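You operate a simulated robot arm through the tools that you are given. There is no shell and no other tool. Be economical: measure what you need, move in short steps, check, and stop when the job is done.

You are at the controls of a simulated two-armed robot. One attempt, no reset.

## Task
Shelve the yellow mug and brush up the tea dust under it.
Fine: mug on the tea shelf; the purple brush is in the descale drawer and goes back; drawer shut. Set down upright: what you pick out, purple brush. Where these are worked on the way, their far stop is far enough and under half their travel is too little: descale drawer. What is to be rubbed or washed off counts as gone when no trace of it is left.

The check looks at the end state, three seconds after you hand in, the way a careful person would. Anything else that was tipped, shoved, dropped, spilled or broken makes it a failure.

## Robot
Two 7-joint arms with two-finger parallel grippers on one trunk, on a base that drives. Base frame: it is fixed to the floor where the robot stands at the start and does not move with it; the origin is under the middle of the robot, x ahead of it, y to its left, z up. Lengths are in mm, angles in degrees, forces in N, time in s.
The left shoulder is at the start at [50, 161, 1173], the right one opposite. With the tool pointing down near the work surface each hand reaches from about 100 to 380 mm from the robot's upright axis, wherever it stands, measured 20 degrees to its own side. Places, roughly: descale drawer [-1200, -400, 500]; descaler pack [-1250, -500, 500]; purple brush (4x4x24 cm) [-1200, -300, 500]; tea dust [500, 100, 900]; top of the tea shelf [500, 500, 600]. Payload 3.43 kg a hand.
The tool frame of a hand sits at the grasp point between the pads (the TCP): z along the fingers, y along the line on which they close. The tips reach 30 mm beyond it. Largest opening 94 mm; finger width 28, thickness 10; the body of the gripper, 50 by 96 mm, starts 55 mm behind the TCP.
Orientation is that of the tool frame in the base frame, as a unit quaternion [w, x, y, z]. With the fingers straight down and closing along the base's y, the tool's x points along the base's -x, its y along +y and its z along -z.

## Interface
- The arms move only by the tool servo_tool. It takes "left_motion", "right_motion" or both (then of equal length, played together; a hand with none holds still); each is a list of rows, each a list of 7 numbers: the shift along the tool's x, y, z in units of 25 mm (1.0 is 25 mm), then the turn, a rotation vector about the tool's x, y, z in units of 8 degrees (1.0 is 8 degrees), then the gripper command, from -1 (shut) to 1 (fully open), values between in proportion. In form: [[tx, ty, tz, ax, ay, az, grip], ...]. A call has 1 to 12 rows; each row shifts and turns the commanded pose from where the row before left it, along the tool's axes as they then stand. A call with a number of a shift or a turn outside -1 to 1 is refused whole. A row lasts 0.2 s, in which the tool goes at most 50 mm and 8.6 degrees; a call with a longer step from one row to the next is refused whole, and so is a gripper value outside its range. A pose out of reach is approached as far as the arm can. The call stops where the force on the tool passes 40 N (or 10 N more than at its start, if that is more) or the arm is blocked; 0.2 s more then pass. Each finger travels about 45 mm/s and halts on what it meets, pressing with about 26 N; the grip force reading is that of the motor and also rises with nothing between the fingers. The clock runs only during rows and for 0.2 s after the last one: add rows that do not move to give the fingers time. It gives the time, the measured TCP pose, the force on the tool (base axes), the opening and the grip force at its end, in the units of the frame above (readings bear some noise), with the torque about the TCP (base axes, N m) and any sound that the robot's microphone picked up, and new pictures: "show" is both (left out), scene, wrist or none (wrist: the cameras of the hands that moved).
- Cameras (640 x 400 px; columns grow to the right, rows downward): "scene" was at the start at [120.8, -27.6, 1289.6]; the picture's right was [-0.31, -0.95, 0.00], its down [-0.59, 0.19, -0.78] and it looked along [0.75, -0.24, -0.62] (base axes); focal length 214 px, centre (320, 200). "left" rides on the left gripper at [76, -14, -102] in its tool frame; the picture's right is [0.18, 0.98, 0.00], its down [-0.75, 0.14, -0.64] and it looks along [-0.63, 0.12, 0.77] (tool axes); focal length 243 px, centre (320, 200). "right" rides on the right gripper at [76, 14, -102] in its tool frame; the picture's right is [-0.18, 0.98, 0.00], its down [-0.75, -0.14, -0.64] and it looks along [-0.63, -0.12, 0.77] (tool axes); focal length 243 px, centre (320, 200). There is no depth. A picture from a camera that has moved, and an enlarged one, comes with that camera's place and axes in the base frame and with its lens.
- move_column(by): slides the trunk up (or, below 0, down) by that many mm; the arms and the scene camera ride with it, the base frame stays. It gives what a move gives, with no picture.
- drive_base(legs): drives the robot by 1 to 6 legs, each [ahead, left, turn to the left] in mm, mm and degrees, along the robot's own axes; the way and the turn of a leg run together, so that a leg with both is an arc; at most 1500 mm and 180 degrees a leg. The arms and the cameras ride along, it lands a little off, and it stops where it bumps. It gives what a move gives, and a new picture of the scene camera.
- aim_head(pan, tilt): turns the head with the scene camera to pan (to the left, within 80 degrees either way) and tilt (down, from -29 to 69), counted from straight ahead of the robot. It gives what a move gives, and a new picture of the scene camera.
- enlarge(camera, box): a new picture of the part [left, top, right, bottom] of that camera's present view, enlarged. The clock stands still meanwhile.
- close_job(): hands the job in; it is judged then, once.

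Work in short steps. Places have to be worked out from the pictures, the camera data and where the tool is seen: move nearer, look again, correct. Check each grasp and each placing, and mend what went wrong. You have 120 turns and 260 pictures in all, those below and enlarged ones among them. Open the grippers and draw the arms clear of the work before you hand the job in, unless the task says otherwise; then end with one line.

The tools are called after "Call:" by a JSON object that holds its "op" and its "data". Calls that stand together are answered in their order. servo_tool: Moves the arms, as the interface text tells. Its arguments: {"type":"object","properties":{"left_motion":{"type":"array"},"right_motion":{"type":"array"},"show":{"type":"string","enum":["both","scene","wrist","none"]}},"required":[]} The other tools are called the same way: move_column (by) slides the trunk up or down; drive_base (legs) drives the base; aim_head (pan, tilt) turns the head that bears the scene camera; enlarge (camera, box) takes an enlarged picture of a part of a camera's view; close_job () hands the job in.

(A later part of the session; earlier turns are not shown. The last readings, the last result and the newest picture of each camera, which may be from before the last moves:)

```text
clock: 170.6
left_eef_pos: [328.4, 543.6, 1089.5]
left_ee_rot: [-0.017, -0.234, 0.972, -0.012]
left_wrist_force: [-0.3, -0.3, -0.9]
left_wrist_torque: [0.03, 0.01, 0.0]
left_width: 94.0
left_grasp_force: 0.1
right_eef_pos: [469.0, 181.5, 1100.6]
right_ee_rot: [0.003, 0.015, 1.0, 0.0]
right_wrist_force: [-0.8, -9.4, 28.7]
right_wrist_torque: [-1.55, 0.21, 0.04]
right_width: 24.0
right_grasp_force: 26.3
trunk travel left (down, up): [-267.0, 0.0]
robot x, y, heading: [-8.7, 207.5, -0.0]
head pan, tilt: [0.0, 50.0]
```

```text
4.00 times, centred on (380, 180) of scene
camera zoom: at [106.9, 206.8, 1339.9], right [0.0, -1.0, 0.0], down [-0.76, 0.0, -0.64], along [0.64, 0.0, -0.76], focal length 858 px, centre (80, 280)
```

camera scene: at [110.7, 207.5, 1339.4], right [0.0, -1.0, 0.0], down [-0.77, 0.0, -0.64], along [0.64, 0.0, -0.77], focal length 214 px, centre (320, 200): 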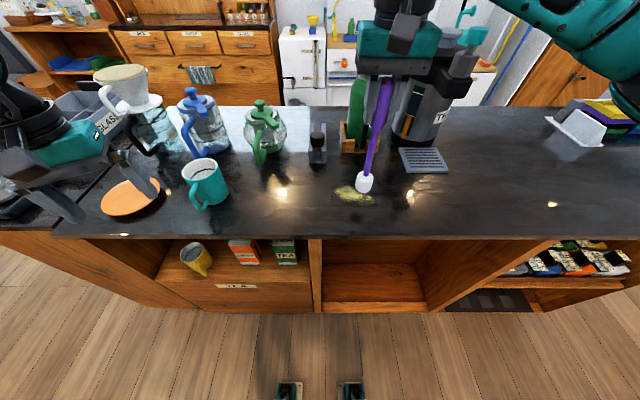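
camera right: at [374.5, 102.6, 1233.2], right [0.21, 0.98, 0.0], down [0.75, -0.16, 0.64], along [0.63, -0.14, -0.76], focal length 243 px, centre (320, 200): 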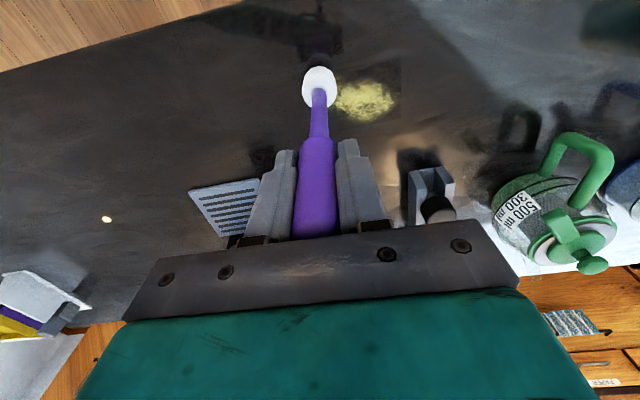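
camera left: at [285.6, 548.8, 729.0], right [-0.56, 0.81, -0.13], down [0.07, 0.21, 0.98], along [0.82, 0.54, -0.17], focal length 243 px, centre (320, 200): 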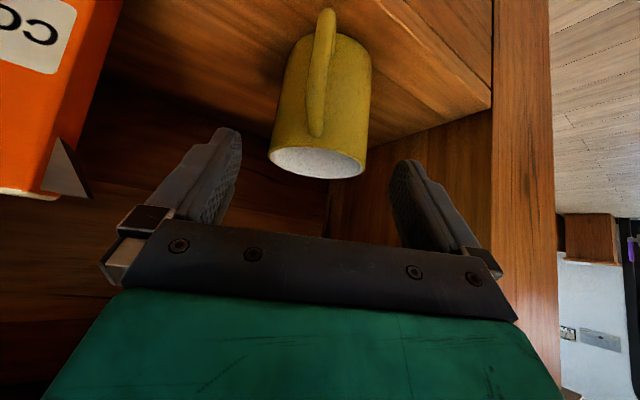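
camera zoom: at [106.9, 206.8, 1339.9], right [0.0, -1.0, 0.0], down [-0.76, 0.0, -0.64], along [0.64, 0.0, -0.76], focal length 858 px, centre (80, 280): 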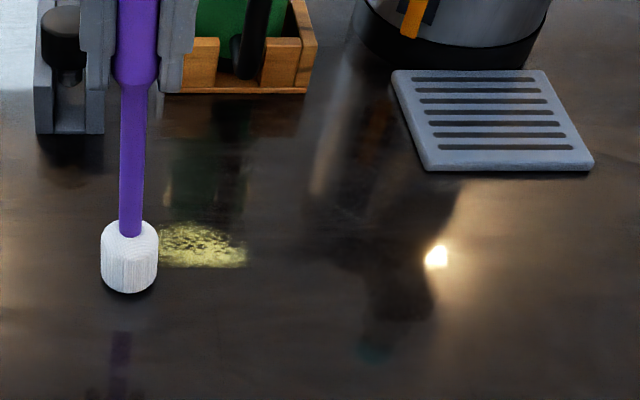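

Works well — that swath is cleared cleanly. I'll step 20 mm forward and sweep right.

Call:
{"op": "servo_tool", "data": {"right_motion": [[-0.4, 0, 0, 0, 0, 0, -1], [-0.4, 0, 0, 0, 0, 0, -1], [0, -0.6, 0, 0, 0, 0, -1], [0, -0.6, 0, 0, 0, 0, -1], [0, -0.6, 0, 0, 0, 0, -1], [0, -0.6, 0, 0, 0, 0, -1], [0, -0.6, 0, 0, 0, 0, -1], [0, -0.6, 0, 0, 0, 0, -1], [0, -0.6, 0, 0, 0, 0, -1], [0, 0, 0, 0, 0, 0, -1]], "show": "none"}}

Call:
{"op": "enlarge", "data": {"camera": "scene", "box": [300, 130, 460, 230]}}

```text
clock: 172.8
left_eef_pos: [329.4, 544.5, 1089.5]
left_ee_rot: [-0.02, -0.235, 0.972, -0.011]
left_wrist_force: [1.1, 1.4, 0.8]
left_wrist_torque: [0.0, 0.0, -0.03]
left_width: 93.9
left_grasp_force: 0.0
right_eef_pos: [487.1, 78.6, 1099.7]
right_ee_rot: [0.004, 0.015, 1.0, 0.001]
right_wrist_force: [0.0, 6.2, 21.4]
right_wrist_torque: [1.11, -0.07, 0.01]
right_width: 23.7
right_grasp_force: 25.7
trunk travel left (down, up): [-267.0, 0.0]
robot x, y, heading: [-6.8, 205.7, 0.2]
head pan, tilt: [0.0, 50.0]
```

```text
4.00 times, centred on (380, 180) of scene
camera zoom: at [107.5, 208.7, 1339.8], right [0.0, -1.0, 0.0], down [-0.77, 0.0, -0.64], along [0.64, 0.0, -0.77], focal length 858 px, centre (80, 280)
```

zoom: 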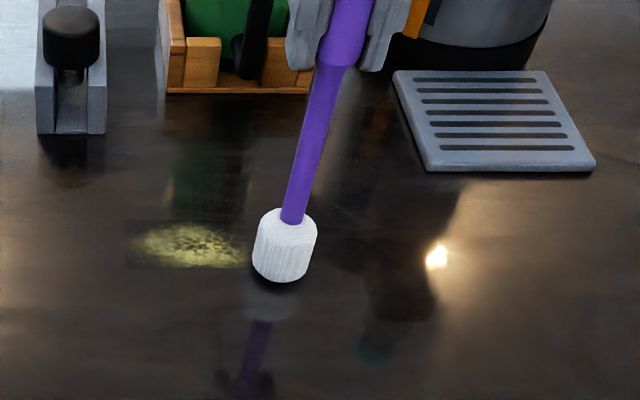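

The rightward stroke had little effect. I'll press slightly and sweep left on this line.

Call:
{"op": "servo_tool", "data": {"right_motion": [[0, 0, 0.1, 0, 0, 0, -1], [0, 0.5, 0, 0, 0, 0, -1], [0, 0.5, 0, 0, 0, 0, -1], [0, 0.5, 0, 0, 0, 0, -1], [0, 0.5, 0, 0, 0, 0, -1], [0, 0.5, 0, 0, 0, 0, -1], [0, 0.5, 0, 0, 0, 0, -1], [0, 0.5, 0, 0, 0, 0, -1], [0, 0.5, 0, 0, 0, 0, -1], [0, 0.5, 0, 0, 0, 0, -1]], "show": "none"}}

Call:
{"op": "enlarge", "data": {"camera": "scene", "box": [300, 130, 460, 230]}}

```text
clock: 175.0
left_eef_pos: [328.5, 543.6, 1089.0]
left_ee_rot: [-0.018, -0.234, 0.972, -0.012]
left_wrist_force: [1.0, -1.1, 0.1]
left_wrist_torque: [0.0, 0.0, -0.01]
left_width: 94.2
left_grasp_force: 0.1
right_eef_pos: [487.8, 187.9, 1100.1]
right_ee_rot: [0.005, 0.015, 1.0, 0.0]
right_wrist_force: [-0.7, -11.7, 36.7]
right_wrist_torque: [-2.17, 0.17, 0.07]
right_width: 25.8
right_grasp_force: 25.8
trunk travel left (down, up): [-267.0, 0.0]
robot x, y, heading: [-8.1, 207.6, 0.3]
head pan, tilt: [0.0, 50.0]
```

```text
4.00 times, centred on (380, 180) of scene
camera zoom: at [106.1, 206.5, 1340.0], right [0.0, -1.0, 0.0], down [-0.76, 0.0, -0.65], along [0.65, 0.0, -0.76], focal length 858 px, centre (80, 280)
```

zoom: 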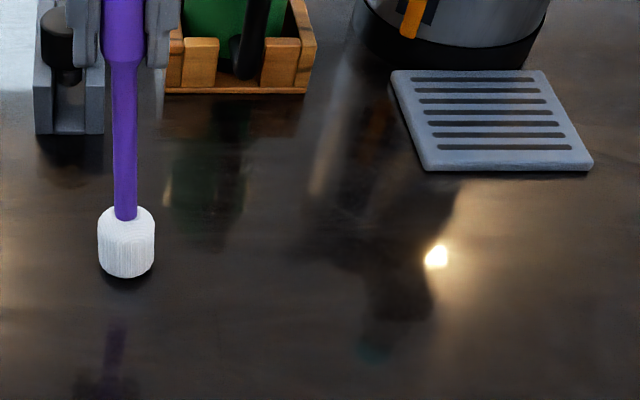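

The dust looks gone. I'll do one extra pass farther forward to remove any trace, then lift.

Call:
{"op": "servo_tool", "data": {"right_motion": [[-0.3, 0, -0.08, 0, 0, 0, -1], [-0.4, 0, 0, 0, 0, 0, -1], [0, -0.8, 0, 0, 0, 0, -1], [0, -0.8, 0, 0, 0, 0, -1], [0, -0.8, 0, 0, 0, 0, -1], [0, -0.8, 0, 0, 0, 0, -1], [0, -0.8, 0, 0, 0, 0, -1], [0, -0.8, 0, 0, 0, 0, -1]], "show": "none"}}

Call:
{"op": "servo_tool", "data": {"right_motion": [[0, 0.3, 0.08, 0, 0, 0, -1], [0, 0.5, 0, 0, 0, 0, -1], [0, 0.5, 0, 0, 0, 0, -1], [0, 0.5, 0, 0, 0, 0, -1], [0, 0.5, 0, 0, 0, 0, -1], [0, 0.5, 0, 0, 0, 0, -1], [0, 0.5, 0, 0, 0, 0, -1], [0, 0.5, 0, 0, 0, 0, -1], [0, 0.5, 0, 0, 0, 0, -1], [0, 0.5, 0, 0, 0, 0, -1], [0, 0.5, 0, 0, 0, 0, -1]], "show": "none"}}

Call:
{"op": "servo_tool", "data": {"right_motion": [[0, 0, -0.5, 0, 0, 0, -1], [0, 0, -1, 0, 0, 0, -1], [0, 0.5, -1, 0, 0, 0, -1], [0, 0.5, -0.5, 0, 0, 0, -1]], "show": "wrist"}}

Call:
{"op": "enlarge", "data": {"camera": "scene", "box": [280, 110, 480, 235]}}

```text
clock: 176.8
left_eef_pos: [328.9, 545.2, 1089.8]
left_ee_rot: [-0.02, -0.234, 0.972, -0.011]
left_wrist_force: [0.2, -0.2, 0.1]
left_wrist_torque: [-0.01, 0.0, 0.02]
left_width: 93.8
left_grasp_force: 0.0
right_eef_pos: [503.9, 71.4, 1101.3]
right_ee_rot: [0.005, 0.014, 1.0, 0.003]
right_wrist_force: [0.5, 9.0, 25.6]
right_wrist_torque: [1.63, 0.2, -0.04]
right_width: 24.7
right_grasp_force: 26.6
trunk travel left (down, up): [-267.0, 0.0]
robot x, y, heading: [-5.7, 210.5, 0.2]
head pan, tilt: [0.0, 50.0]
```

```text
clock: 177.4
left_eef_pos: [331.2, 544.8, 1088.9]
left_ee_rot: [-0.019, -0.235, 0.972, -0.012]
left_wrist_force: [-0.8, 0.1, 0.4]
left_wrist_torque: [0.0, 0.01, 0.01]
left_width: 94.2
left_grasp_force: 0.0
right_eef_pos: [505.1, 80.3, 1100.7]
right_ee_rot: [0.004, 0.018, 1.0, -0.004]
right_wrist_force: [-5.1, -2.1, 16.9]
right_wrist_torque: [-0.47, 1.11, 0.02]
right_width: 23.6
right_grasp_force: 26.2
trunk travel left (down, up): [-267.0, 0.0]
robot x, y, heading: [-2.7, 208.2, 0.2]
head pan, tilt: [0.0, 50.0]
stopped in row 2 (right hand): the force on the tool passed its limit (the readings are from after the stop); the commanded pose is now the measured one
```

```text
clock: 178.4
left_eef_pos: [332.4, 544.0, 1089.3]
left_ee_rot: [-0.019, -0.234, 0.972, -0.012]
left_wrist_force: [0.0, 0.0, 0.1]
left_wrist_torque: [0.0, 0.04, 0.01]
left_width: 94.1
left_grasp_force: 0.1
right_eef_pos: [505.5, 106.1, 1174.3]
right_ee_rot: [0.005, 0.019, 1.0, -0.005]
right_wrist_force: [-0.1, -0.6, 0.0]
right_wrist_torque: [0.0, 0.02, -0.01]
right_width: 23.4
right_grasp_force: 25.7
trunk travel left (down, up): [-267.0, 0.0]
robot x, y, heading: [-4.5, 205.0, 0.1]
head pan, tilt: [0.0, 50.0]
camera right: at [430.9, 125.0, 1274.0], right [0.22, 0.98, -0.01], down [0.74, -0.16, 0.65], along [0.63, -0.15, -0.76], focal length 243 px, centre (320, 200)
```

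right: 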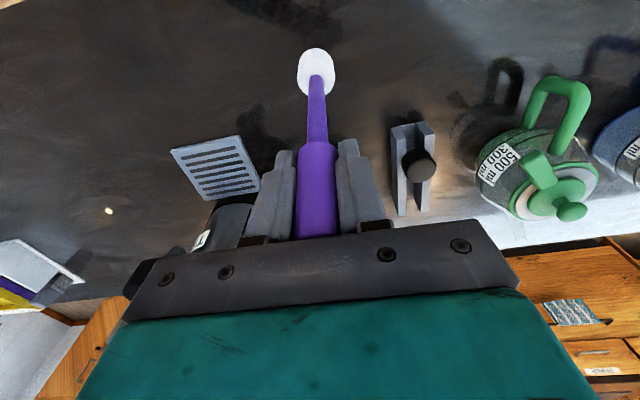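

```text
3.20 times, centred on (380, 172) of scene
camera zoom: at [109.2, 207.3, 1339.5], right [0.0, -1.0, 0.0], down [-0.77, 0.0, -0.64], along [0.64, 0.0, -0.77], focal length 686 px, centre (128, 288)
```

zoom: 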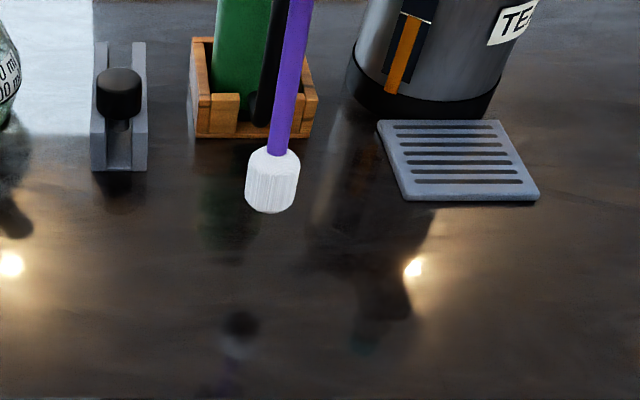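

It looks clean; one tighter zoom for any traces.

Call:
{"op": "enlarge", "data": {"camera": "scene", "box": [310, 165, 400, 221]}}

Call:
{"op": "enlarge", "data": {"camera": "right", "box": [240, 0, 440, 125]}}

```text
7.11 times, centred on (355, 193) of scene
camera zoom: at [109.2, 207.3, 1339.5], right [0.0, -1.0, 0.0], down [-0.77, 0.0, -0.64], along [0.64, 0.0, -0.77], focal length 1525 px, centre (71, 250)
```

zoom: 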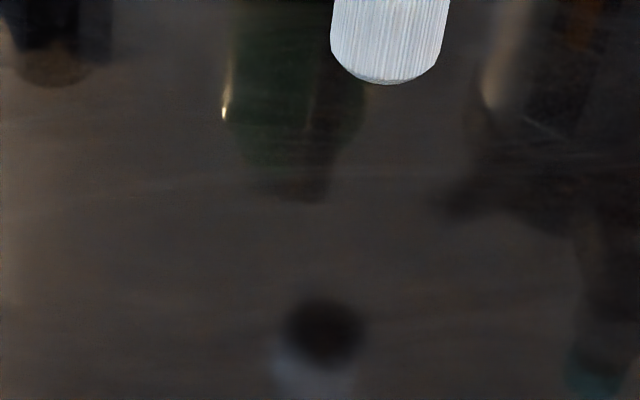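

```text
3.20 times, centred on (340, 62) of right
camera zoom: at [430.9, 125.0, 1274.0], right [0.22, 0.98, -0.01], down [0.74, -0.16, 0.65], along [0.63, -0.15, -0.76], focal length 776 px, centre (256, 640)
```

zoom: 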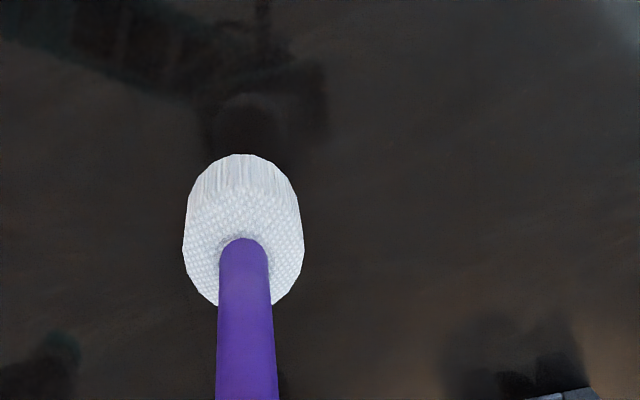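

Clean. Now I'll return the brush: pull the hand in a little, back away, strafe and turn to the drawer.

Call:
{"op": "servo_tool", "data": {"right_motion": [[1, 0, 0, 0, 0, 0, -1], [1, 0, 0, 0, 0, 0, -1]], "show": "none"}}

Call:
{"op": "drive_base", "data": {"legs": [[-260, 0, 0], [0, -590, 0], [0, 0, 180]]}}

```text
clock: 179.0
left_eef_pos: [332.1, 543.2, 1089.4]
left_ee_rot: [-0.019, -0.233, 0.972, -0.012]
left_wrist_force: [0.5, -0.2, 0.9]
left_wrist_torque: [0.01, 0.0, -0.01]
left_width: 93.8
left_grasp_force: 0.0
right_eef_pos: [454.9, 107.1, 1170.8]
right_ee_rot: [0.003, 0.019, 1.0, -0.004]
right_wrist_force: [-0.4, -0.1, -0.6]
right_wrist_torque: [0.01, -0.01, 0.01]
right_width: 23.2
right_grasp_force: 26.3
trunk travel left (down, up): [-267.0, 0.0]
robot x, y, heading: [-8.7, 212.3, 0.2]
head pan, tilt: [0.0, 50.0]
```

```text
clock: 191.1
left_eef_pos: [-600.1, -717.1, 1089.0]
left_ee_rot: [-0.011, 0.972, 0.236, 0.021]
left_wrist_force: [0.3, -0.3, 0.2]
left_wrist_torque: [-0.02, 0.01, -0.03]
left_width: 93.9
left_grasp_force: 0.0
right_eef_pos: [-725.5, -281.1, 1171.6]
right_ee_rot: [-0.004, 1.0, -0.017, -0.005]
right_wrist_force: [-0.5, 0.3, -1.1]
right_wrist_torque: [0.0, 0.0, -0.01]
right_width: 23.4
right_grasp_force: 26.1
trunk travel left (down, up): [-267.0, 0.0]
robot x, y, heading: [-262.9, -383.4, -179.5]
head pan, tilt: [0.0, 50.0]
camera scene: at [-381.5, -381.5, 1339.5], right [-0.01, 1.0, 0.0], down [0.77, 0.0, -0.64], along [-0.64, 0.0, -0.77], focal length 214 px, centre (320, 200)
```

scene: 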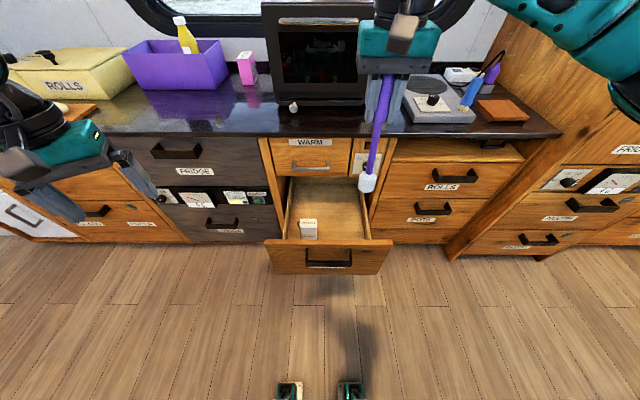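

The drawer is still open. I'll drive ahead so the brush is over it, then lower the trunk.

Call:
{"op": "drive_base", "data": {"legs": [[112, 0, 0]]}}

Call:
{"op": "move_column", "data": {"by": -267}}

Call:
{"op": "servo_tool", "data": {"right_motion": [[-0.4, 0, 0, 0, 0, 0, -1], [-0.4, 0, 0, 0, 0, 0, -1], [0, 0, 0, 0, 0, 0, -1]], "show": "both"}}

```text
clock: 192.3
left_eef_pos: [-712.6, -717.5, 1089.2]
left_ee_rot: [-0.011, 0.971, 0.237, 0.019]
left_wrist_force: [0.1, -0.3, -0.4]
left_wrist_torque: [0.03, 0.01, 0.02]
left_width: 94.0
left_grasp_force: 0.1
right_eef_pos: [-838.5, -283.6, 1172.5]
right_ee_rot: [-0.004, 1.0, -0.016, -0.003]
right_wrist_force: [0.0, 0.1, -0.6]
right_wrist_torque: [0.0, -0.03, 0.0]
right_width: 23.5
right_grasp_force: 26.0
trunk travel left (down, up): [-267.0, 0.0]
robot x, y, heading: [-375.4, -385.4, -179.8]
head pan, tilt: [0.0, 50.0]
camera scene: at [-494.9, -382.2, 1339.4], right [-0.01, 1.0, 0.0], down [0.77, 0.01, -0.64], along [-0.64, 0.0, -0.77], focal length 214 px, centre (320, 200)
```

scene: 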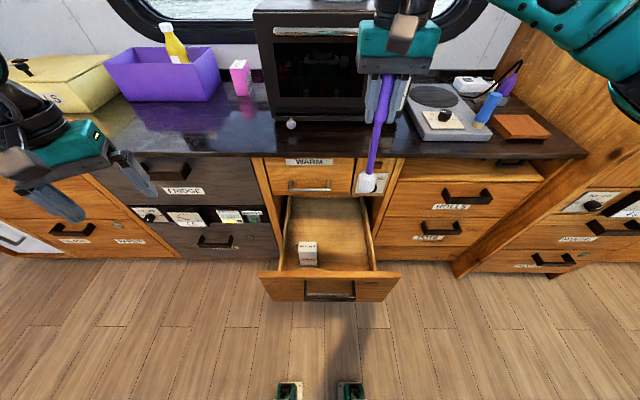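

```text
clock: 195.1
left_eef_pos: [-713.1, -718.3, 821.8]
left_ee_rot: [-0.011, 0.971, 0.237, 0.02]
left_wrist_force: [0.0, 0.6, 0.0]
left_wrist_torque: [-0.02, 0.03, 0.03]
left_width: 93.7
left_grasp_force: 0.1
right_eef_pos: [-838.4, -283.1, 904.4]
right_ee_rot: [-0.004, 1.0, -0.016, -0.005]
right_wrist_force: [-0.3, -0.2, -0.1]
right_wrist_torque: [-0.03, 0.03, -0.03]
right_width: 23.4
right_grasp_force: 26.3
trunk travel left (down, up): [0.0, 267.0]
robot x, y, heading: [-374.0, -379.0, -179.7]
head pan, tilt: [0.0, 50.0]
```

```text
clock: 195.9
left_eef_pos: [-712.2, -717.8, 821.3]
left_ee_rot: [-0.01, 0.972, 0.236, 0.02]
left_wrist_force: [0.3, -1.0, -0.2]
left_wrist_torque: [0.02, -0.03, -0.02]
left_width: 94.0
left_grasp_force: 0.1
right_eef_pos: [-858.7, -281.7, 906.4]
right_ee_rot: [-0.005, 1.0, -0.016, -0.005]
right_wrist_force: [0.3, 0.1, 0.4]
right_wrist_torque: [0.01, 0.01, 0.02]
right_width: 23.3
right_grasp_force: 25.9
trunk travel left (down, up): [0.0, 267.0]
robot x, y, heading: [-375.2, -382.4, -179.6]
head pan, tilt: [0.0, 50.0]
camera scene: at [-493.8, -382.2, 1072.8], right [-0.01, 1.0, 0.0], down [0.77, 0.01, -0.64], along [-0.64, 0.0, -0.77], focal length 214 px, centre (320, 200)
camera right: at [-780.7, -298.5, 1005.7], right [-0.22, -0.98, -0.01], down [-0.74, 0.16, 0.65], along [-0.63, 0.15, -0.76], focal length 243 px, centre (320, 200)
```

scene: 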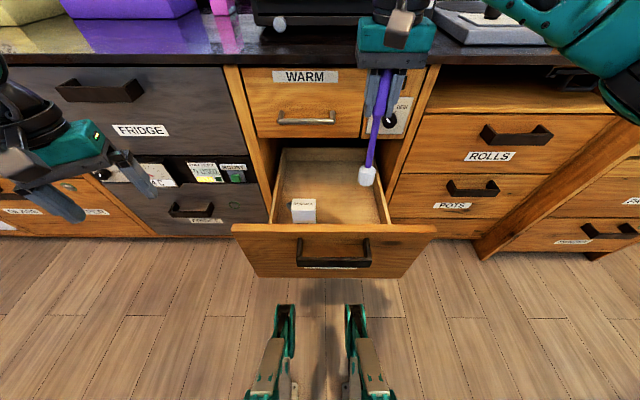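
right: 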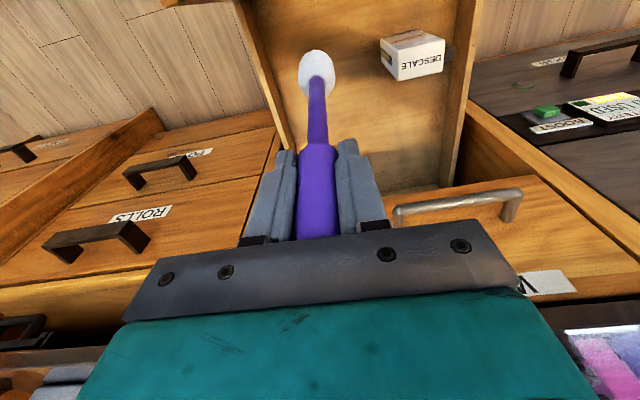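

The brush leans ~4.5° in the grip, so I'll correct with the hand pitch and descend.

Call:
{"op": "servo_tool", "data": {"right_motion": [[0, 0, 0.8, 0, -0.56, 0, -1], [0, 0, 1, 0, 0, 0, -1], [0, 0, 1, 0, 0, 0, -1], [0, 0, 1, 0, 0, 0, -1], [0, 0, 1, 0, 0, 0, -1], [0, 0, 1, 0, 0, 0, -1], [0, 0, 1, 0, 0, 0, -1], [0, 0, 1, 0, 0, 0, -1], [0, 0, 1, 0, 0, 0, -1], [0, 0, 1, 0, 0, 0, -1], [0, 0, 0.6, 0, 0, 0, -1], [0, 0, 0, 0, 0, 0, -1]], "show": "both"}}

```text
clock: 198.5
left_eef_pos: [-712.1, -718.0, 821.3]
left_ee_rot: [-0.012, 0.972, 0.235, 0.02]
left_wrist_force: [-0.5, 0.2, -0.4]
left_wrist_torque: [0.03, -0.02, 0.0]
left_width: 93.8
left_grasp_force: 0.1
right_eef_pos: [-879.8, -279.6, 645.1]
right_ee_rot: [-0.005, 0.999, -0.016, -0.044]
right_wrist_force: [0.0, 0.8, -0.8]
right_wrist_torque: [0.0, 0.0, 0.02]
right_width: 23.5
right_grasp_force: 26.1
trunk travel left (down, up): [0.0, 267.0]
robot x, y, heading: [-373.4, -380.5, -179.6]
head pan, tilt: [0.0, 50.0]
camera scene: at [-493.8, -382.2, 1072.8], right [-0.01, 1.0, 0.0], down [0.77, 0.01, -0.64], along [-0.64, 0.0, -0.77], focal length 214 px, centre (320, 200)
camera right: at [-793.7, -296.8, 740.2], right [-0.22, -0.98, 0.01], down [-0.69, 0.16, 0.71], along [-0.69, 0.15, -0.71], focal length 243 px, centre (320, 200)
```

scene: 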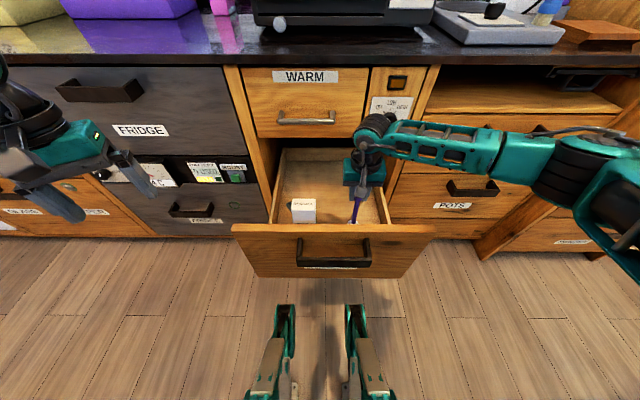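
right: 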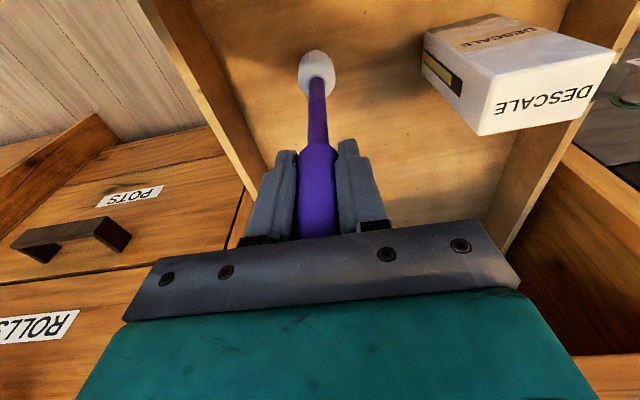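

Lowering slowly to the drawer floor.

Call:
{"op": "servo_tool", "data": {"right_motion": [[0, 0, 0.4, 0, 0, 0, -1], [0, 0, 0.4, 0, 0, 0, -1], [0, 0, 0.3, 0, 0, 0, -1], [0, 0, 0, 0, 0, 0, -1]], "show": "none"}}

Call:
{"op": "servo_tool", "data": {"right_motion": [[0, 0, 0.14, 0, 0, 0, -1], [0, 0, 0.14, 0, 0, 0, -1], [0, 0, 0.14, 0, 0, 0, -1], [0, 0, 0, 0, 0, 0, -1]], "show": "none"}}

```text
clock: 199.5
left_eef_pos: [-712.7, -717.1, 821.2]
left_ee_rot: [-0.011, 0.971, 0.236, 0.02]
left_wrist_force: [-0.6, 0.6, -0.4]
left_wrist_torque: [-0.01, -0.02, -0.03]
left_width: 94.0
left_grasp_force: 0.0
right_eef_pos: [-882.5, -279.0, 617.6]
right_ee_rot: [-0.005, 0.999, -0.016, -0.043]
right_wrist_force: [0.2, -0.9, -0.4]
right_wrist_torque: [-0.01, 0.03, 0.01]
right_width: 23.3
right_grasp_force: 25.6
trunk travel left (down, up): [0.0, 267.0]
robot x, y, heading: [-375.5, -380.7, -179.5]
head pan, tilt: [0.0, 50.0]
```

```text
clock: 200.5
left_eef_pos: [-712.4, -718.2, 821.0]
left_ee_rot: [-0.011, 0.972, 0.236, 0.02]
left_wrist_force: [0.8, 0.0, 0.0]
left_wrist_torque: [0.03, -0.02, -0.01]
left_width: 93.8
left_grasp_force: 0.0
right_eef_pos: [-882.3, -280.5, 608.6]
right_ee_rot: [-0.005, 0.999, -0.016, -0.043]
right_wrist_force: [0.6, 0.3, -1.1]
right_wrist_torque: [0.0, 0.01, 0.01]
right_width: 23.3
right_grasp_force: 26.4
trunk travel left (down, up): [0.0, 267.0]
robot x, y, heading: [-375.9, -381.3, -179.8]
head pan, tilt: [0.0, 50.0]
```

Call:
{"op": "servo_tool", "data": {"right_motion": [[0, 0, 0.14, 0, 0, 0, -1], [0, 0, 0.14, 0, 0, 0, -1], [0, 0, 0.14, 0, 0, 0, -1], [0, 0, 0, 0, 0, 0, -1]], "show": "none"}}

```text
clock: 201.5
left_eef_pos: [-711.2, -717.7, 822.9]
left_ee_rot: [-0.012, 0.971, 0.236, 0.019]
left_wrist_force: [0.6, -0.7, 0.0]
left_wrist_torque: [0.03, -0.01, -0.01]
left_width: 94.0
left_grasp_force: 0.0
right_eef_pos: [-888.8, -279.4, 605.9]
right_ee_rot: [-0.004, 0.999, -0.017, -0.052]
right_wrist_force: [0.0, 2.2, 14.8]
right_wrist_torque: [0.33, 0.08, -0.02]
right_width: 23.3
right_grasp_force: 26.2
trunk travel left (down, up): [0.0, 267.0]
robot x, y, heading: [-373.5, -380.8, -179.7]
head pan, tilt: [0.0, 50.0]
stopped in row 4 (right hand): the force on the tool passed its limit (the readings are from after the stop); the commanded pose is now the measured one
```

Contact at z≈605. I'll open gently.

Call:
{"op": "servo_tool", "data": {"right_motion": [[0, 0, -0.04, 0, 0, 0, -1], [0, 0, 0, 0, 0, 0, -0.42], [0, 0, 0, 0, 0, 0, -0.3], [0, 0, 0, 0, 0, 0, -0.1], [0, 0, 0, 0, 0, 0, 0.2], [0, 0, 0, 0, 0, 0, 0.2]], "show": "wrist"}}

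```text
clock: 202.9
left_eef_pos: [-711.5, -717.9, 822.7]
left_ee_rot: [-0.012, 0.971, 0.237, 0.019]
left_wrist_force: [0.8, -0.7, -0.3]
left_wrist_torque: [-0.02, -0.01, -0.01]
left_width: 93.8
left_grasp_force: 0.0
right_eef_pos: [-887.0, -280.6, 605.2]
right_ee_rot: [-0.004, 0.999, -0.016, -0.05]
right_wrist_force: [-0.1, -0.2, 23.1]
right_wrist_torque: [-0.08, -0.27, -0.02]
right_width: 56.3
right_grasp_force: 0.0
trunk travel left (down, up): [0.0, 267.0]
robot x, y, heading: [-374.5, -383.1, -179.7]
head pan, tilt: [0.0, 50.0]
camera right: at [-800.4, -296.6, 698.1], right [-0.22, -0.98, 0.01], down [-0.68, 0.16, 0.71], along [-0.7, 0.14, -0.7], focal length 243 px, centre (320, 200)
```

right: 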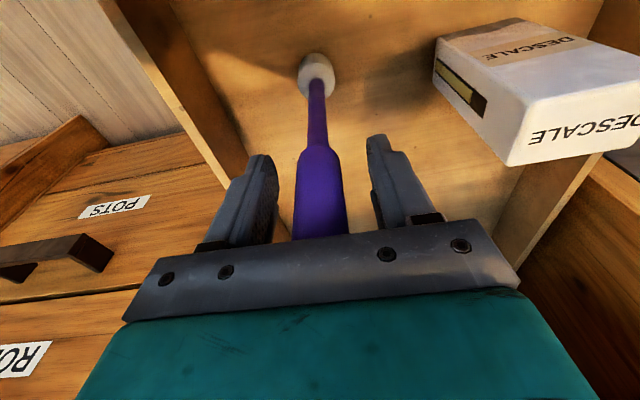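

The palm rests on the brush top (23 N). I'll rise straight up slowly.

Call:
{"op": "servo_tool", "data": {"right_motion": [[0, 0, -0.2, 0, 0, 0, 0.2], [0, 0, -0.4, 0, 0, 0, 0.4], [0, 0, -0.6, 0, 0, 0, 0.4], [0, 0, -0.8, 0, 0, 0, 0.4], [0, 0, -0.8, 0, 0, 0, 0.4], [0, 0, -0.8, 0, 0, 0, 0.4], [0, 0, -0.8, 0, 0, 0, 0.4], [0, 0, -0.8, 0, 0, 0, 0.4]], "show": "both"}}

```text
clock: 204.7
left_eef_pos: [-714.1, -718.0, 821.7]
left_ee_rot: [-0.011, 0.972, 0.235, 0.02]
left_wrist_force: [0.6, 0.8, 0.7]
left_wrist_torque: [-0.02, -0.02, 0.01]
left_width: 93.9
left_grasp_force: 0.1
right_eef_pos: [-874.1, -279.6, 732.5]
right_ee_rot: [-0.003, 0.999, -0.016, -0.048]
right_wrist_force: [0.6, -0.6, 0.4]
right_wrist_torque: [-0.03, 0.0, 0.0]
right_width: 65.8
right_grasp_force: 0.0
trunk travel left (down, up): [0.0, 267.0]
robot x, y, heading: [-370.2, -379.7, -179.8]
head pan, tilt: [0.0, 50.0]
camera scene: at [-493.8, -382.1, 1072.8], right [-0.01, 1.0, 0.0], down [0.77, 0.0, -0.64], along [-0.64, 0.0, -0.77], focal length 214 px, centre (320, 200)
camera right: at [-788.3, -297.7, 826.4], right [-0.22, -0.98, 0.01], down [-0.68, 0.16, 0.71], along [-0.7, 0.15, -0.7], focal length 243 px, centre (320, 200)
```

scene: 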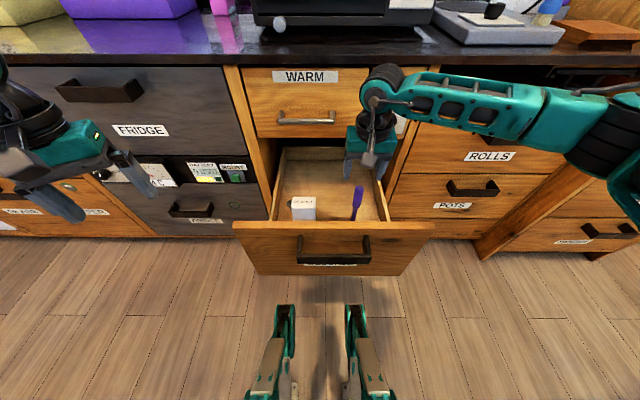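
right: 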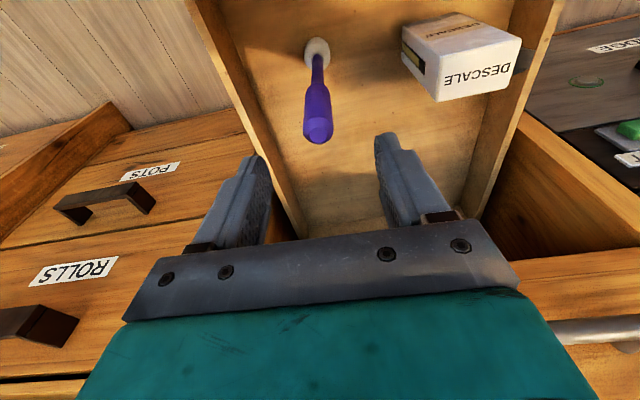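

The brush stands upright in the drawer. Now I'll rise, back off and set the hand to push the drawer shut by its handle bar.

Call:
{"op": "servo_tool", "data": {"right_motion": [[0, 0, -1, 0, 0, 0, 0.2], [0, 0, -1, 0, 0, 0, -0.5], [0, 0, -0.5, 0, 0, 0, -1]], "show": "none"}}

Call:
{"op": "drive_base", "data": {"legs": [[-150, 0, 0]]}}

Call:
{"op": "servo_tool", "data": {"right_motion": [[0.9, 0.6, 0, 0, 0, 0, -1], [0.9, 0.6, 0, 0, 0, 0, -1], [0.9, 0.6, 0, 0, 0, 0, -1], [0.9, 0.6, 0, 0, 0, 0, -1], [0, 0, 0, 0, -0.92, 0, -1], [0, 0, 0, 0, -0.92, 0, -1], [0, 0, 0, 0, -0.92, 0, -1], [0, 0, 0, 0, -0.92, 0, -1], [0, 0, 0, 0, 0, 0, -1]], "show": "both"}}

```text
clock: 205.5
left_eef_pos: [-712.9, -717.2, 823.3]
left_ee_rot: [-0.011, 0.972, 0.236, 0.02]
left_wrist_force: [0.0, -0.6, -1.2]
left_wrist_torque: [-0.02, -0.01, -0.02]
left_width: 94.1
left_grasp_force: 0.1
right_eef_pos: [-868.3, -279.9, 795.5]
right_ee_rot: [-0.004, 0.999, -0.017, -0.048]
right_wrist_force: [-0.7, 0.8, 0.4]
right_wrist_torque: [0.02, -0.02, 0.0]
right_width: 5.1
right_grasp_force: 0.0
trunk travel left (down, up): [0.0, 267.0]
robot x, y, heading: [-373.1, -382.9, -180.0]
head pan, tilt: [0.0, 50.0]
```

```text
clock: 206.8
left_eef_pos: [-563.4, -717.9, 821.9]
left_ee_rot: [-0.011, 0.972, 0.235, 0.02]
left_wrist_force: [0.8, -0.2, 0.5]
left_wrist_torque: [0.01, -0.05, 0.01]
left_width: 94.3
left_grasp_force: 0.1
right_eef_pos: [-719.7, -279.8, 795.5]
right_ee_rot: [-0.003, 0.999, -0.017, -0.048]
right_wrist_force: [0.2, 0.5, 0.8]
right_wrist_torque: [0.0, 0.01, 0.02]
right_width: 0.1
right_grasp_force: 25.7
trunk travel left (down, up): [0.0, 267.0]
robot x, y, heading: [-228.1, -376.9, -179.8]
head pan, tilt: [0.0, 50.0]
camera scene: at [-344.2, -381.1, 1072.9], right [-0.01, 1.0, 0.0], down [0.77, 0.0, -0.64], along [-0.64, 0.0, -0.77], focal length 214 px, centre (320, 200)
```

scene: 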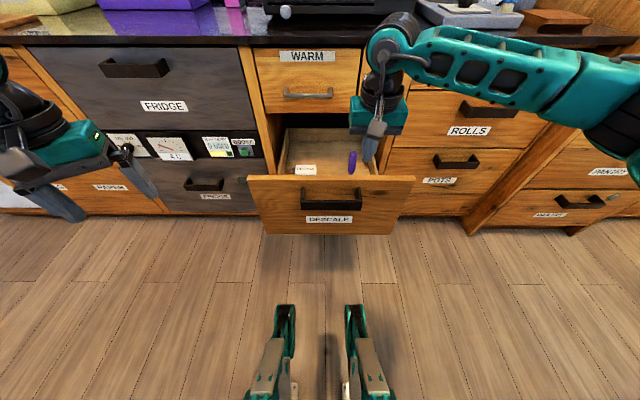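

```text
clock: 208.8
left_eef_pos: [-563.0, -717.4, 822.4]
left_ee_rot: [-0.011, 0.972, 0.236, 0.02]
left_wrist_force: [0.5, 0.1, 0.0]
left_wrist_torque: [-0.04, -0.02, -0.05]
left_width: 94.3
left_grasp_force: 0.1
right_eef_pos: [-632.7, -342.5, 787.2]
right_ee_rot: [-0.008, 0.954, -0.015, -0.3]
right_wrist_force: [-0.3, -0.1, 0.4]
right_wrist_torque: [0.0, -0.05, -0.01]
right_width: 0.1
right_grasp_force: 26.2
trunk travel left (down, up): [0.0, 267.0]
robot x, y, heading: [-225.4, -379.7, -179.6]
head pan, tilt: [0.0, 50.0]
camera scene: at [-344.3, -381.1, 1072.8], right [-0.01, 1.0, 0.0], down [0.77, 0.0, -0.64], along [-0.64, 0.0, -0.77], focal length 214 px, centre (320, 200)
camera right: at [-510.2, -360.4, 825.7], right [-0.18, -0.98, 0.1], down [-0.24, 0.14, 0.96], along [-0.95, 0.15, -0.26], focal length 243 px, centre (320, 200)
```

scene: 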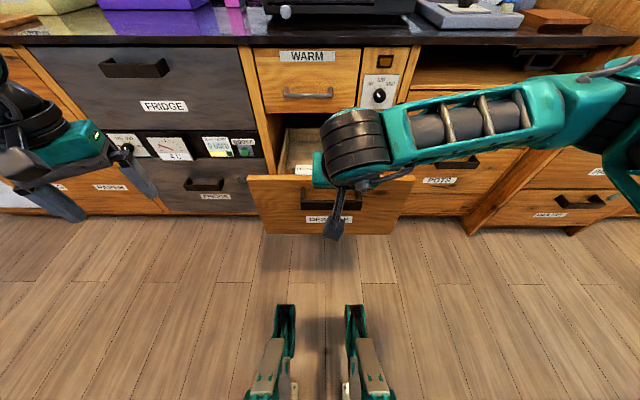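
right: 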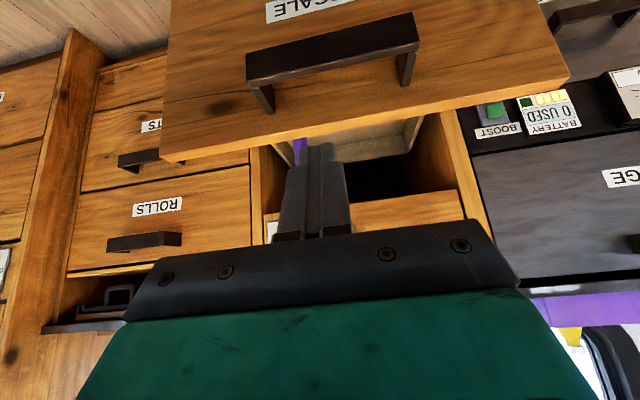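

I'll lower the closed fingertips to just in front of the bar.

Call:
{"op": "servo_tool", "data": {"right_motion": [[0.416, 0, 0.9, 0, 0, 0, -1], [0.416, 0, 0.9, 0, 0, 0, -1], [0.416, 0, 0.9, 0, 0, 0, -1], [0.416, 0, 0.9, 0, 0, 0, -1], [0.416, 0, 0.9, 0, 0, 0, -1], [0, 0, 0, 0, 0, 0, -1]], "show": "wrist"}}

```text
clock: 210.2
left_eef_pos: [-562.8, -716.8, 821.8]
left_ee_rot: [-0.012, 0.972, 0.235, 0.019]
left_wrist_force: [0.2, 0.3, -0.2]
left_wrist_torque: [-0.01, 0.0, 0.0]
left_width: 93.8
left_grasp_force: 0.1
right_eef_pos: [-653.5, -343.1, 665.1]
right_ee_rot: [-0.008, 0.954, -0.016, -0.299]
right_wrist_force: [0.4, 0.1, -0.5]
right_wrist_torque: [0.04, 0.02, 0.01]
right_width: 0.0
right_grasp_force: 26.0
trunk travel left (down, up): [0.0, 267.0]
robot x, y, heading: [-225.9, -378.5, -179.7]
head pan, tilt: [0.0, 50.0]
camera right: at [-532.2, -360.0, 704.0], right [-0.18, -0.98, 0.1], down [-0.25, 0.14, 0.96], along [-0.95, 0.15, -0.27], focal length 243 px, centre (320, 200)
```

right: 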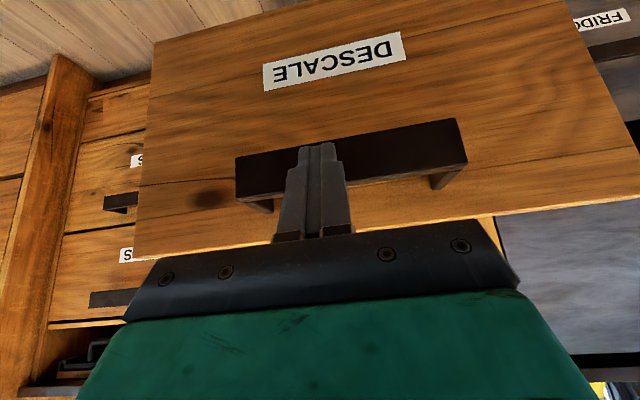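

Tip aligned with the bar. I'll push slowly with the arm.

Call:
{"op": "servo_tool", "data": {"right_motion": [[-0.2, 0, 0.14, 0, 0, 0, -1], [-0.16, 0, 0.115, 0, 0, 0, -1], [-0.12, 0, 0.086, 0, 0, 0, -1], [-0.12, 0, 0.086, 0, 0, 0, -1], [-0.16, 0, 0.115, 0, 0, 0, -1], [-0.2, 0, 0.14, 0, 0, 0, -1], [-0.25, 0, 0.175, 0, 0, 0, -1], [-0.3, 0, 0.21, 0, 0, 0, -1], [-0.3, 0, 0.21, 0, 0, 0, -1], [-0.25, 0, 0.175, 0, 0, 0, -1], [-0.2, 0, 0.14, 0, 0, 0, -1], [-0.1, 0, 0.07, 0, 0, 0, -1]], "show": "both"}}

```text
clock: 212.8
left_eef_pos: [-562.8, -716.2, 822.0]
left_ee_rot: [-0.011, 0.971, 0.236, 0.02]
left_wrist_force: [-0.1, 0.0, 0.5]
left_wrist_torque: [0.0, -0.01, -0.01]
left_width: 93.9
left_grasp_force: 0.0
right_eef_pos: [-725.0, -338.6, 663.7]
right_ee_rot: [-0.009, 0.954, -0.016, -0.299]
right_wrist_force: [2.1, 0.2, -1.5]
right_wrist_torque: [0.01, -0.03, -0.04]
right_width: 0.2
right_grasp_force: 25.9
trunk travel left (down, up): [0.0, 267.0]
robot x, y, heading: [-229.3, -380.4, -179.8]
head pan, tilt: [0.0, 50.0]
camera scene: at [-344.3, -381.0, 1072.8], right [-0.01, 1.0, 0.0], down [0.77, 0.0, -0.64], along [-0.64, 0.0, -0.77], focal length 214 px, centre (320, 200)
camera right: at [-604.0, -356.6, 703.7], right [-0.18, -0.98, 0.1], down [-0.25, 0.14, 0.96], along [-0.95, 0.15, -0.27], focal length 243 px, centre (320, 200)
```

scene: 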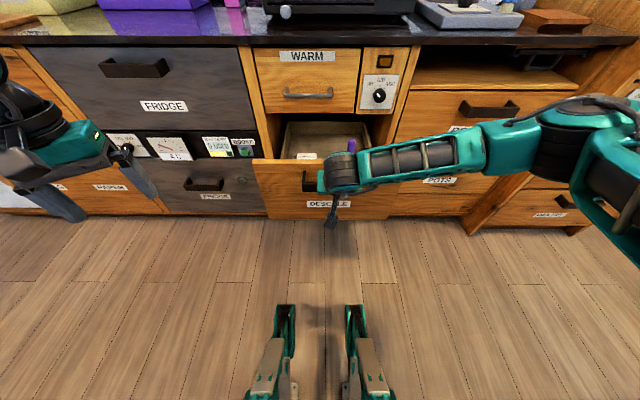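
right: 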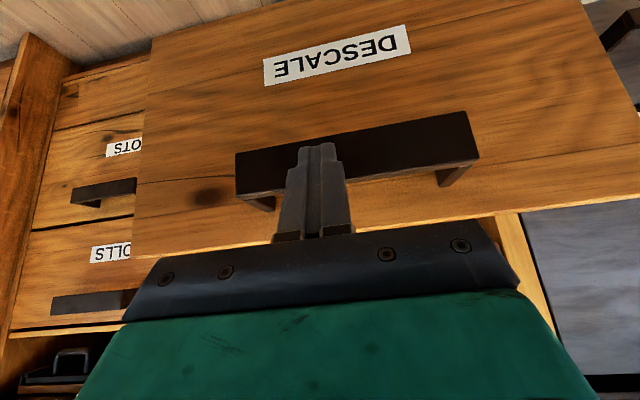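

The drawer moves smoothly and the brush stays upright. I'll continue with short base legs.

Call:
{"op": "drive_base", "data": {"legs": [[20, 0, 0], [25, 0, 0], [25, 0, 0], [25, 0, 0]]}}

Call:
{"op": "enlarge", "data": {"camera": "scene", "box": [240, 100, 420, 240]}}

```text
clock: 214.8
left_eef_pos: [-658.5, -717.1, 821.7]
left_ee_rot: [-0.011, 0.971, 0.237, 0.02]
left_wrist_force: [-0.6, 1.1, -0.2]
left_wrist_torque: [0.01, 0.02, -0.02]
left_width: 93.8
left_grasp_force: 0.1
right_eef_pos: [-820.8, -340.2, 664.5]
right_ee_rot: [-0.007, 0.954, -0.014, -0.299]
right_wrist_force: [-0.4, 0.0, 0.2]
right_wrist_torque: [0.0, 0.0, -0.01]
right_width: 0.0
right_grasp_force: 26.5
trunk travel left (down, up): [0.0, 267.0]
robot x, y, heading: [-323.4, -376.6, -179.5]
head pan, tilt: [0.0, 50.0]
camera scene: at [-439.5, -381.9, 1072.8], right [-0.01, 1.0, 0.0], down [0.77, 0.01, -0.64], along [-0.64, 0.0, -0.77], focal length 214 px, centre (320, 200)
```

scene: 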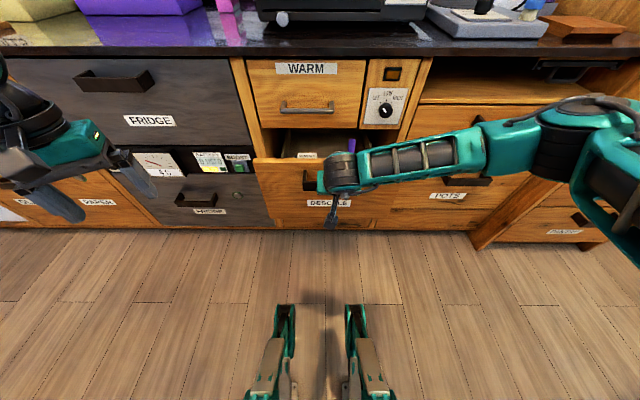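

```text
2.86 times, centred on (330, 170) of scene
camera zoom: at [-439.5, -381.9, 1072.8], right [-0.01, 1.0, 0.0], down [0.77, 0.01, -0.64], along [-0.64, 0.0, -0.77], focal length 613 px, centre (291, 286)
```

zoom: 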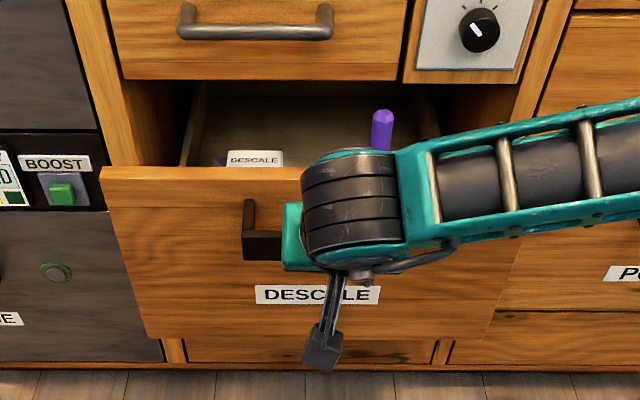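

Brush upright; another 100 mm.

Call:
{"op": "drive_base", "data": {"legs": [[20, 0, 0], [25, 0, 0], [25, 0, 0], [25, 0, 0]]}}

Call:
{"op": "enlarge", "data": {"camera": "scene", "box": [240, 80, 420, 220]}}

```text
clock: 216.9
left_eef_pos: [-753.0, -719.1, 821.6]
left_ee_rot: [-0.011, 0.971, 0.237, 0.02]
left_wrist_force: [-0.1, 0.9, 0.5]
left_wrist_torque: [-0.02, 0.0, -0.03]
left_width: 94.0
left_grasp_force: 0.0
right_eef_pos: [-916.1, -341.5, 665.1]
right_ee_rot: [-0.008, 0.954, -0.015, -0.3]
right_wrist_force: [-0.8, -0.2, -0.6]
right_wrist_torque: [-0.01, 0.0, -0.01]
right_width: 0.1
right_grasp_force: 26.0
trunk travel left (down, up): [0.0, 267.0]
robot x, y, heading: [-417.8, -382.2, -179.6]
head pan, tilt: [0.0, 50.0]
camera scene: at [-535.0, -382.6, 1072.8], right [-0.01, 1.0, 0.0], down [0.77, 0.01, -0.64], along [-0.64, 0.0, -0.77], focal length 214 px, centre (320, 200)
```

scene: 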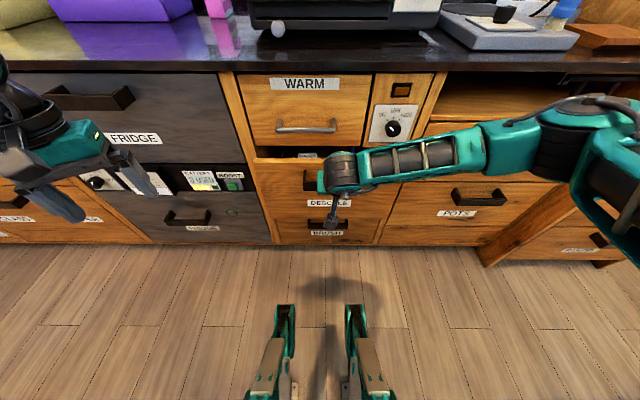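

```text
2.86 times, centred on (330, 150) of scene
camera zoom: at [-535.0, -382.6, 1072.8], right [-0.01, 1.0, 0.0], down [0.77, 0.01, -0.64], along [-0.64, 0.0, -0.77], focal length 613 px, centre (291, 343)
```

zoom: 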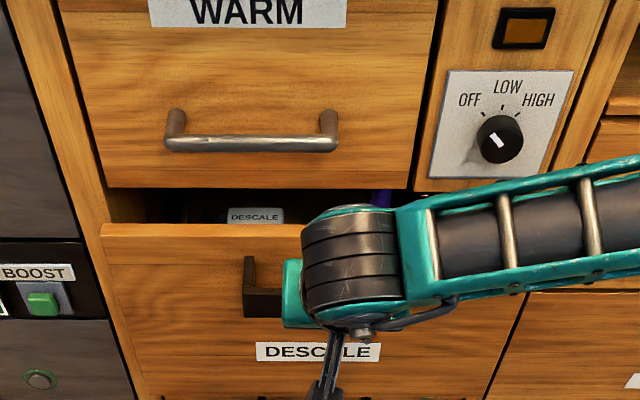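

About 65 mm left. I'll do two more short legs, then finish with the base in small steps.

Call:
{"op": "drive_base", "data": {"legs": [[20, 0, 0], [20, 0, 0]]}}

Call:
{"op": "servo_tool", "data": {"right_motion": [[-0.16, 0, 0.115, 0, 0, 0, -1], [-0.16, 0, 0.115, 0, 0, 0, -1], [-0.16, 0, 0.115, 0, 0, 0, -1], [-0.16, 0, 0.115, 0, 0, 0, -1], [-0.12, 0, 0.086, 0, 0, 0, -1], [-0.12, 0, 0.086, 0, 0, 0, -1], [-0.12, 0, 0.086, 0, 0, 0, -1], [-0.12, 0, 0.086, 0, 0, 0, -1]], "show": "scene"}}

```text
clock: 218.1
left_eef_pos: [-793.9, -720.2, 822.5]
left_ee_rot: [-0.011, 0.971, 0.237, 0.019]
left_wrist_force: [-0.1, -0.5, 1.2]
left_wrist_torque: [-0.05, -0.03, 0.0]
left_width: 94.0
left_grasp_force: 0.0
right_eef_pos: [-956.8, -342.3, 664.3]
right_ee_rot: [-0.007, 0.954, -0.014, -0.3]
right_wrist_force: [0.0, -0.3, 0.3]
right_wrist_torque: [0.0, -0.03, -0.01]
right_width: 0.1
right_grasp_force: 26.3
trunk travel left (down, up): [0.0, 267.0]
robot x, y, heading: [-459.9, -380.9, -179.6]
head pan, tilt: [0.0, 50.0]
camera scene: at [-575.2, -382.9, 1072.8], right [-0.01, 1.0, 0.0], down [0.77, 0.01, -0.64], along [-0.64, 0.0, -0.77], focal length 214 px, centre (320, 200)
```

scene: 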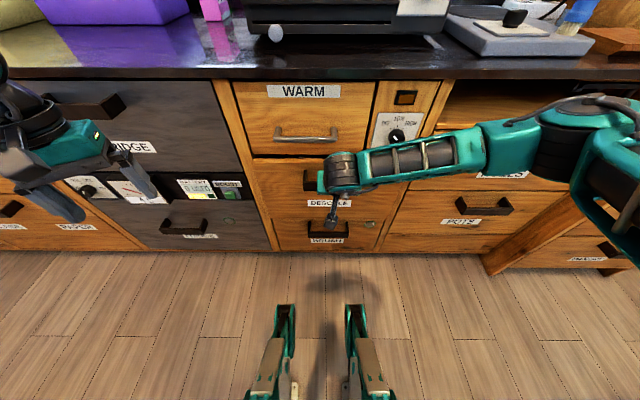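

```text
clock: 219.4
left_eef_pos: [-792.9, -718.8, 822.3]
left_ee_rot: [-0.012, 0.971, 0.237, 0.019]
left_wrist_force: [-0.4, -0.2, -0.1]
left_wrist_torque: [-0.02, 0.03, -0.01]
left_width: 93.8
left_grasp_force: 0.0
right_eef_pos: [-975.8, -342.0, 663.1]
right_ee_rot: [-0.007, 0.955, -0.012, -0.295]
right_wrist_force: [8.8, 0.6, 4.5]
right_wrist_torque: [0.0, -0.03, 0.0]
right_width: 0.0
right_grasp_force: 25.8
trunk travel left (down, up): [0.0, 267.0]
robot x, y, heading: [-458.1, -378.7, -179.4]
head pan, tilt: [0.0, 50.0]
stopped in row 6 (right hand): the force on the tool passed its limit (the readings are from after the stop); the commanded pose is now the measured one
camera scene: at [-573.7, -382.7, 1072.9], right [-0.01, 1.0, 0.0], down [0.77, 0.01, -0.64], along [-0.64, 0.0, -0.77], focal length 214 px, centre (320, 200)
```

scene: 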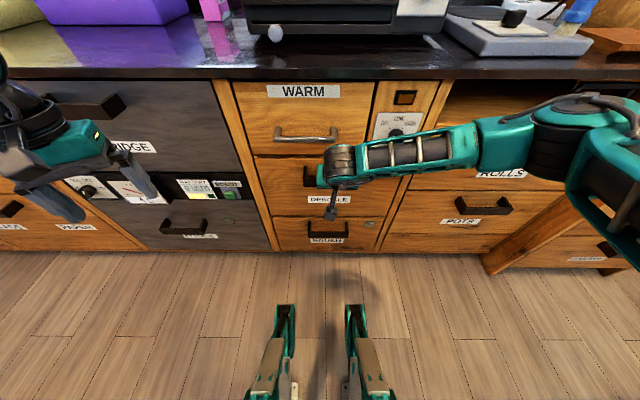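

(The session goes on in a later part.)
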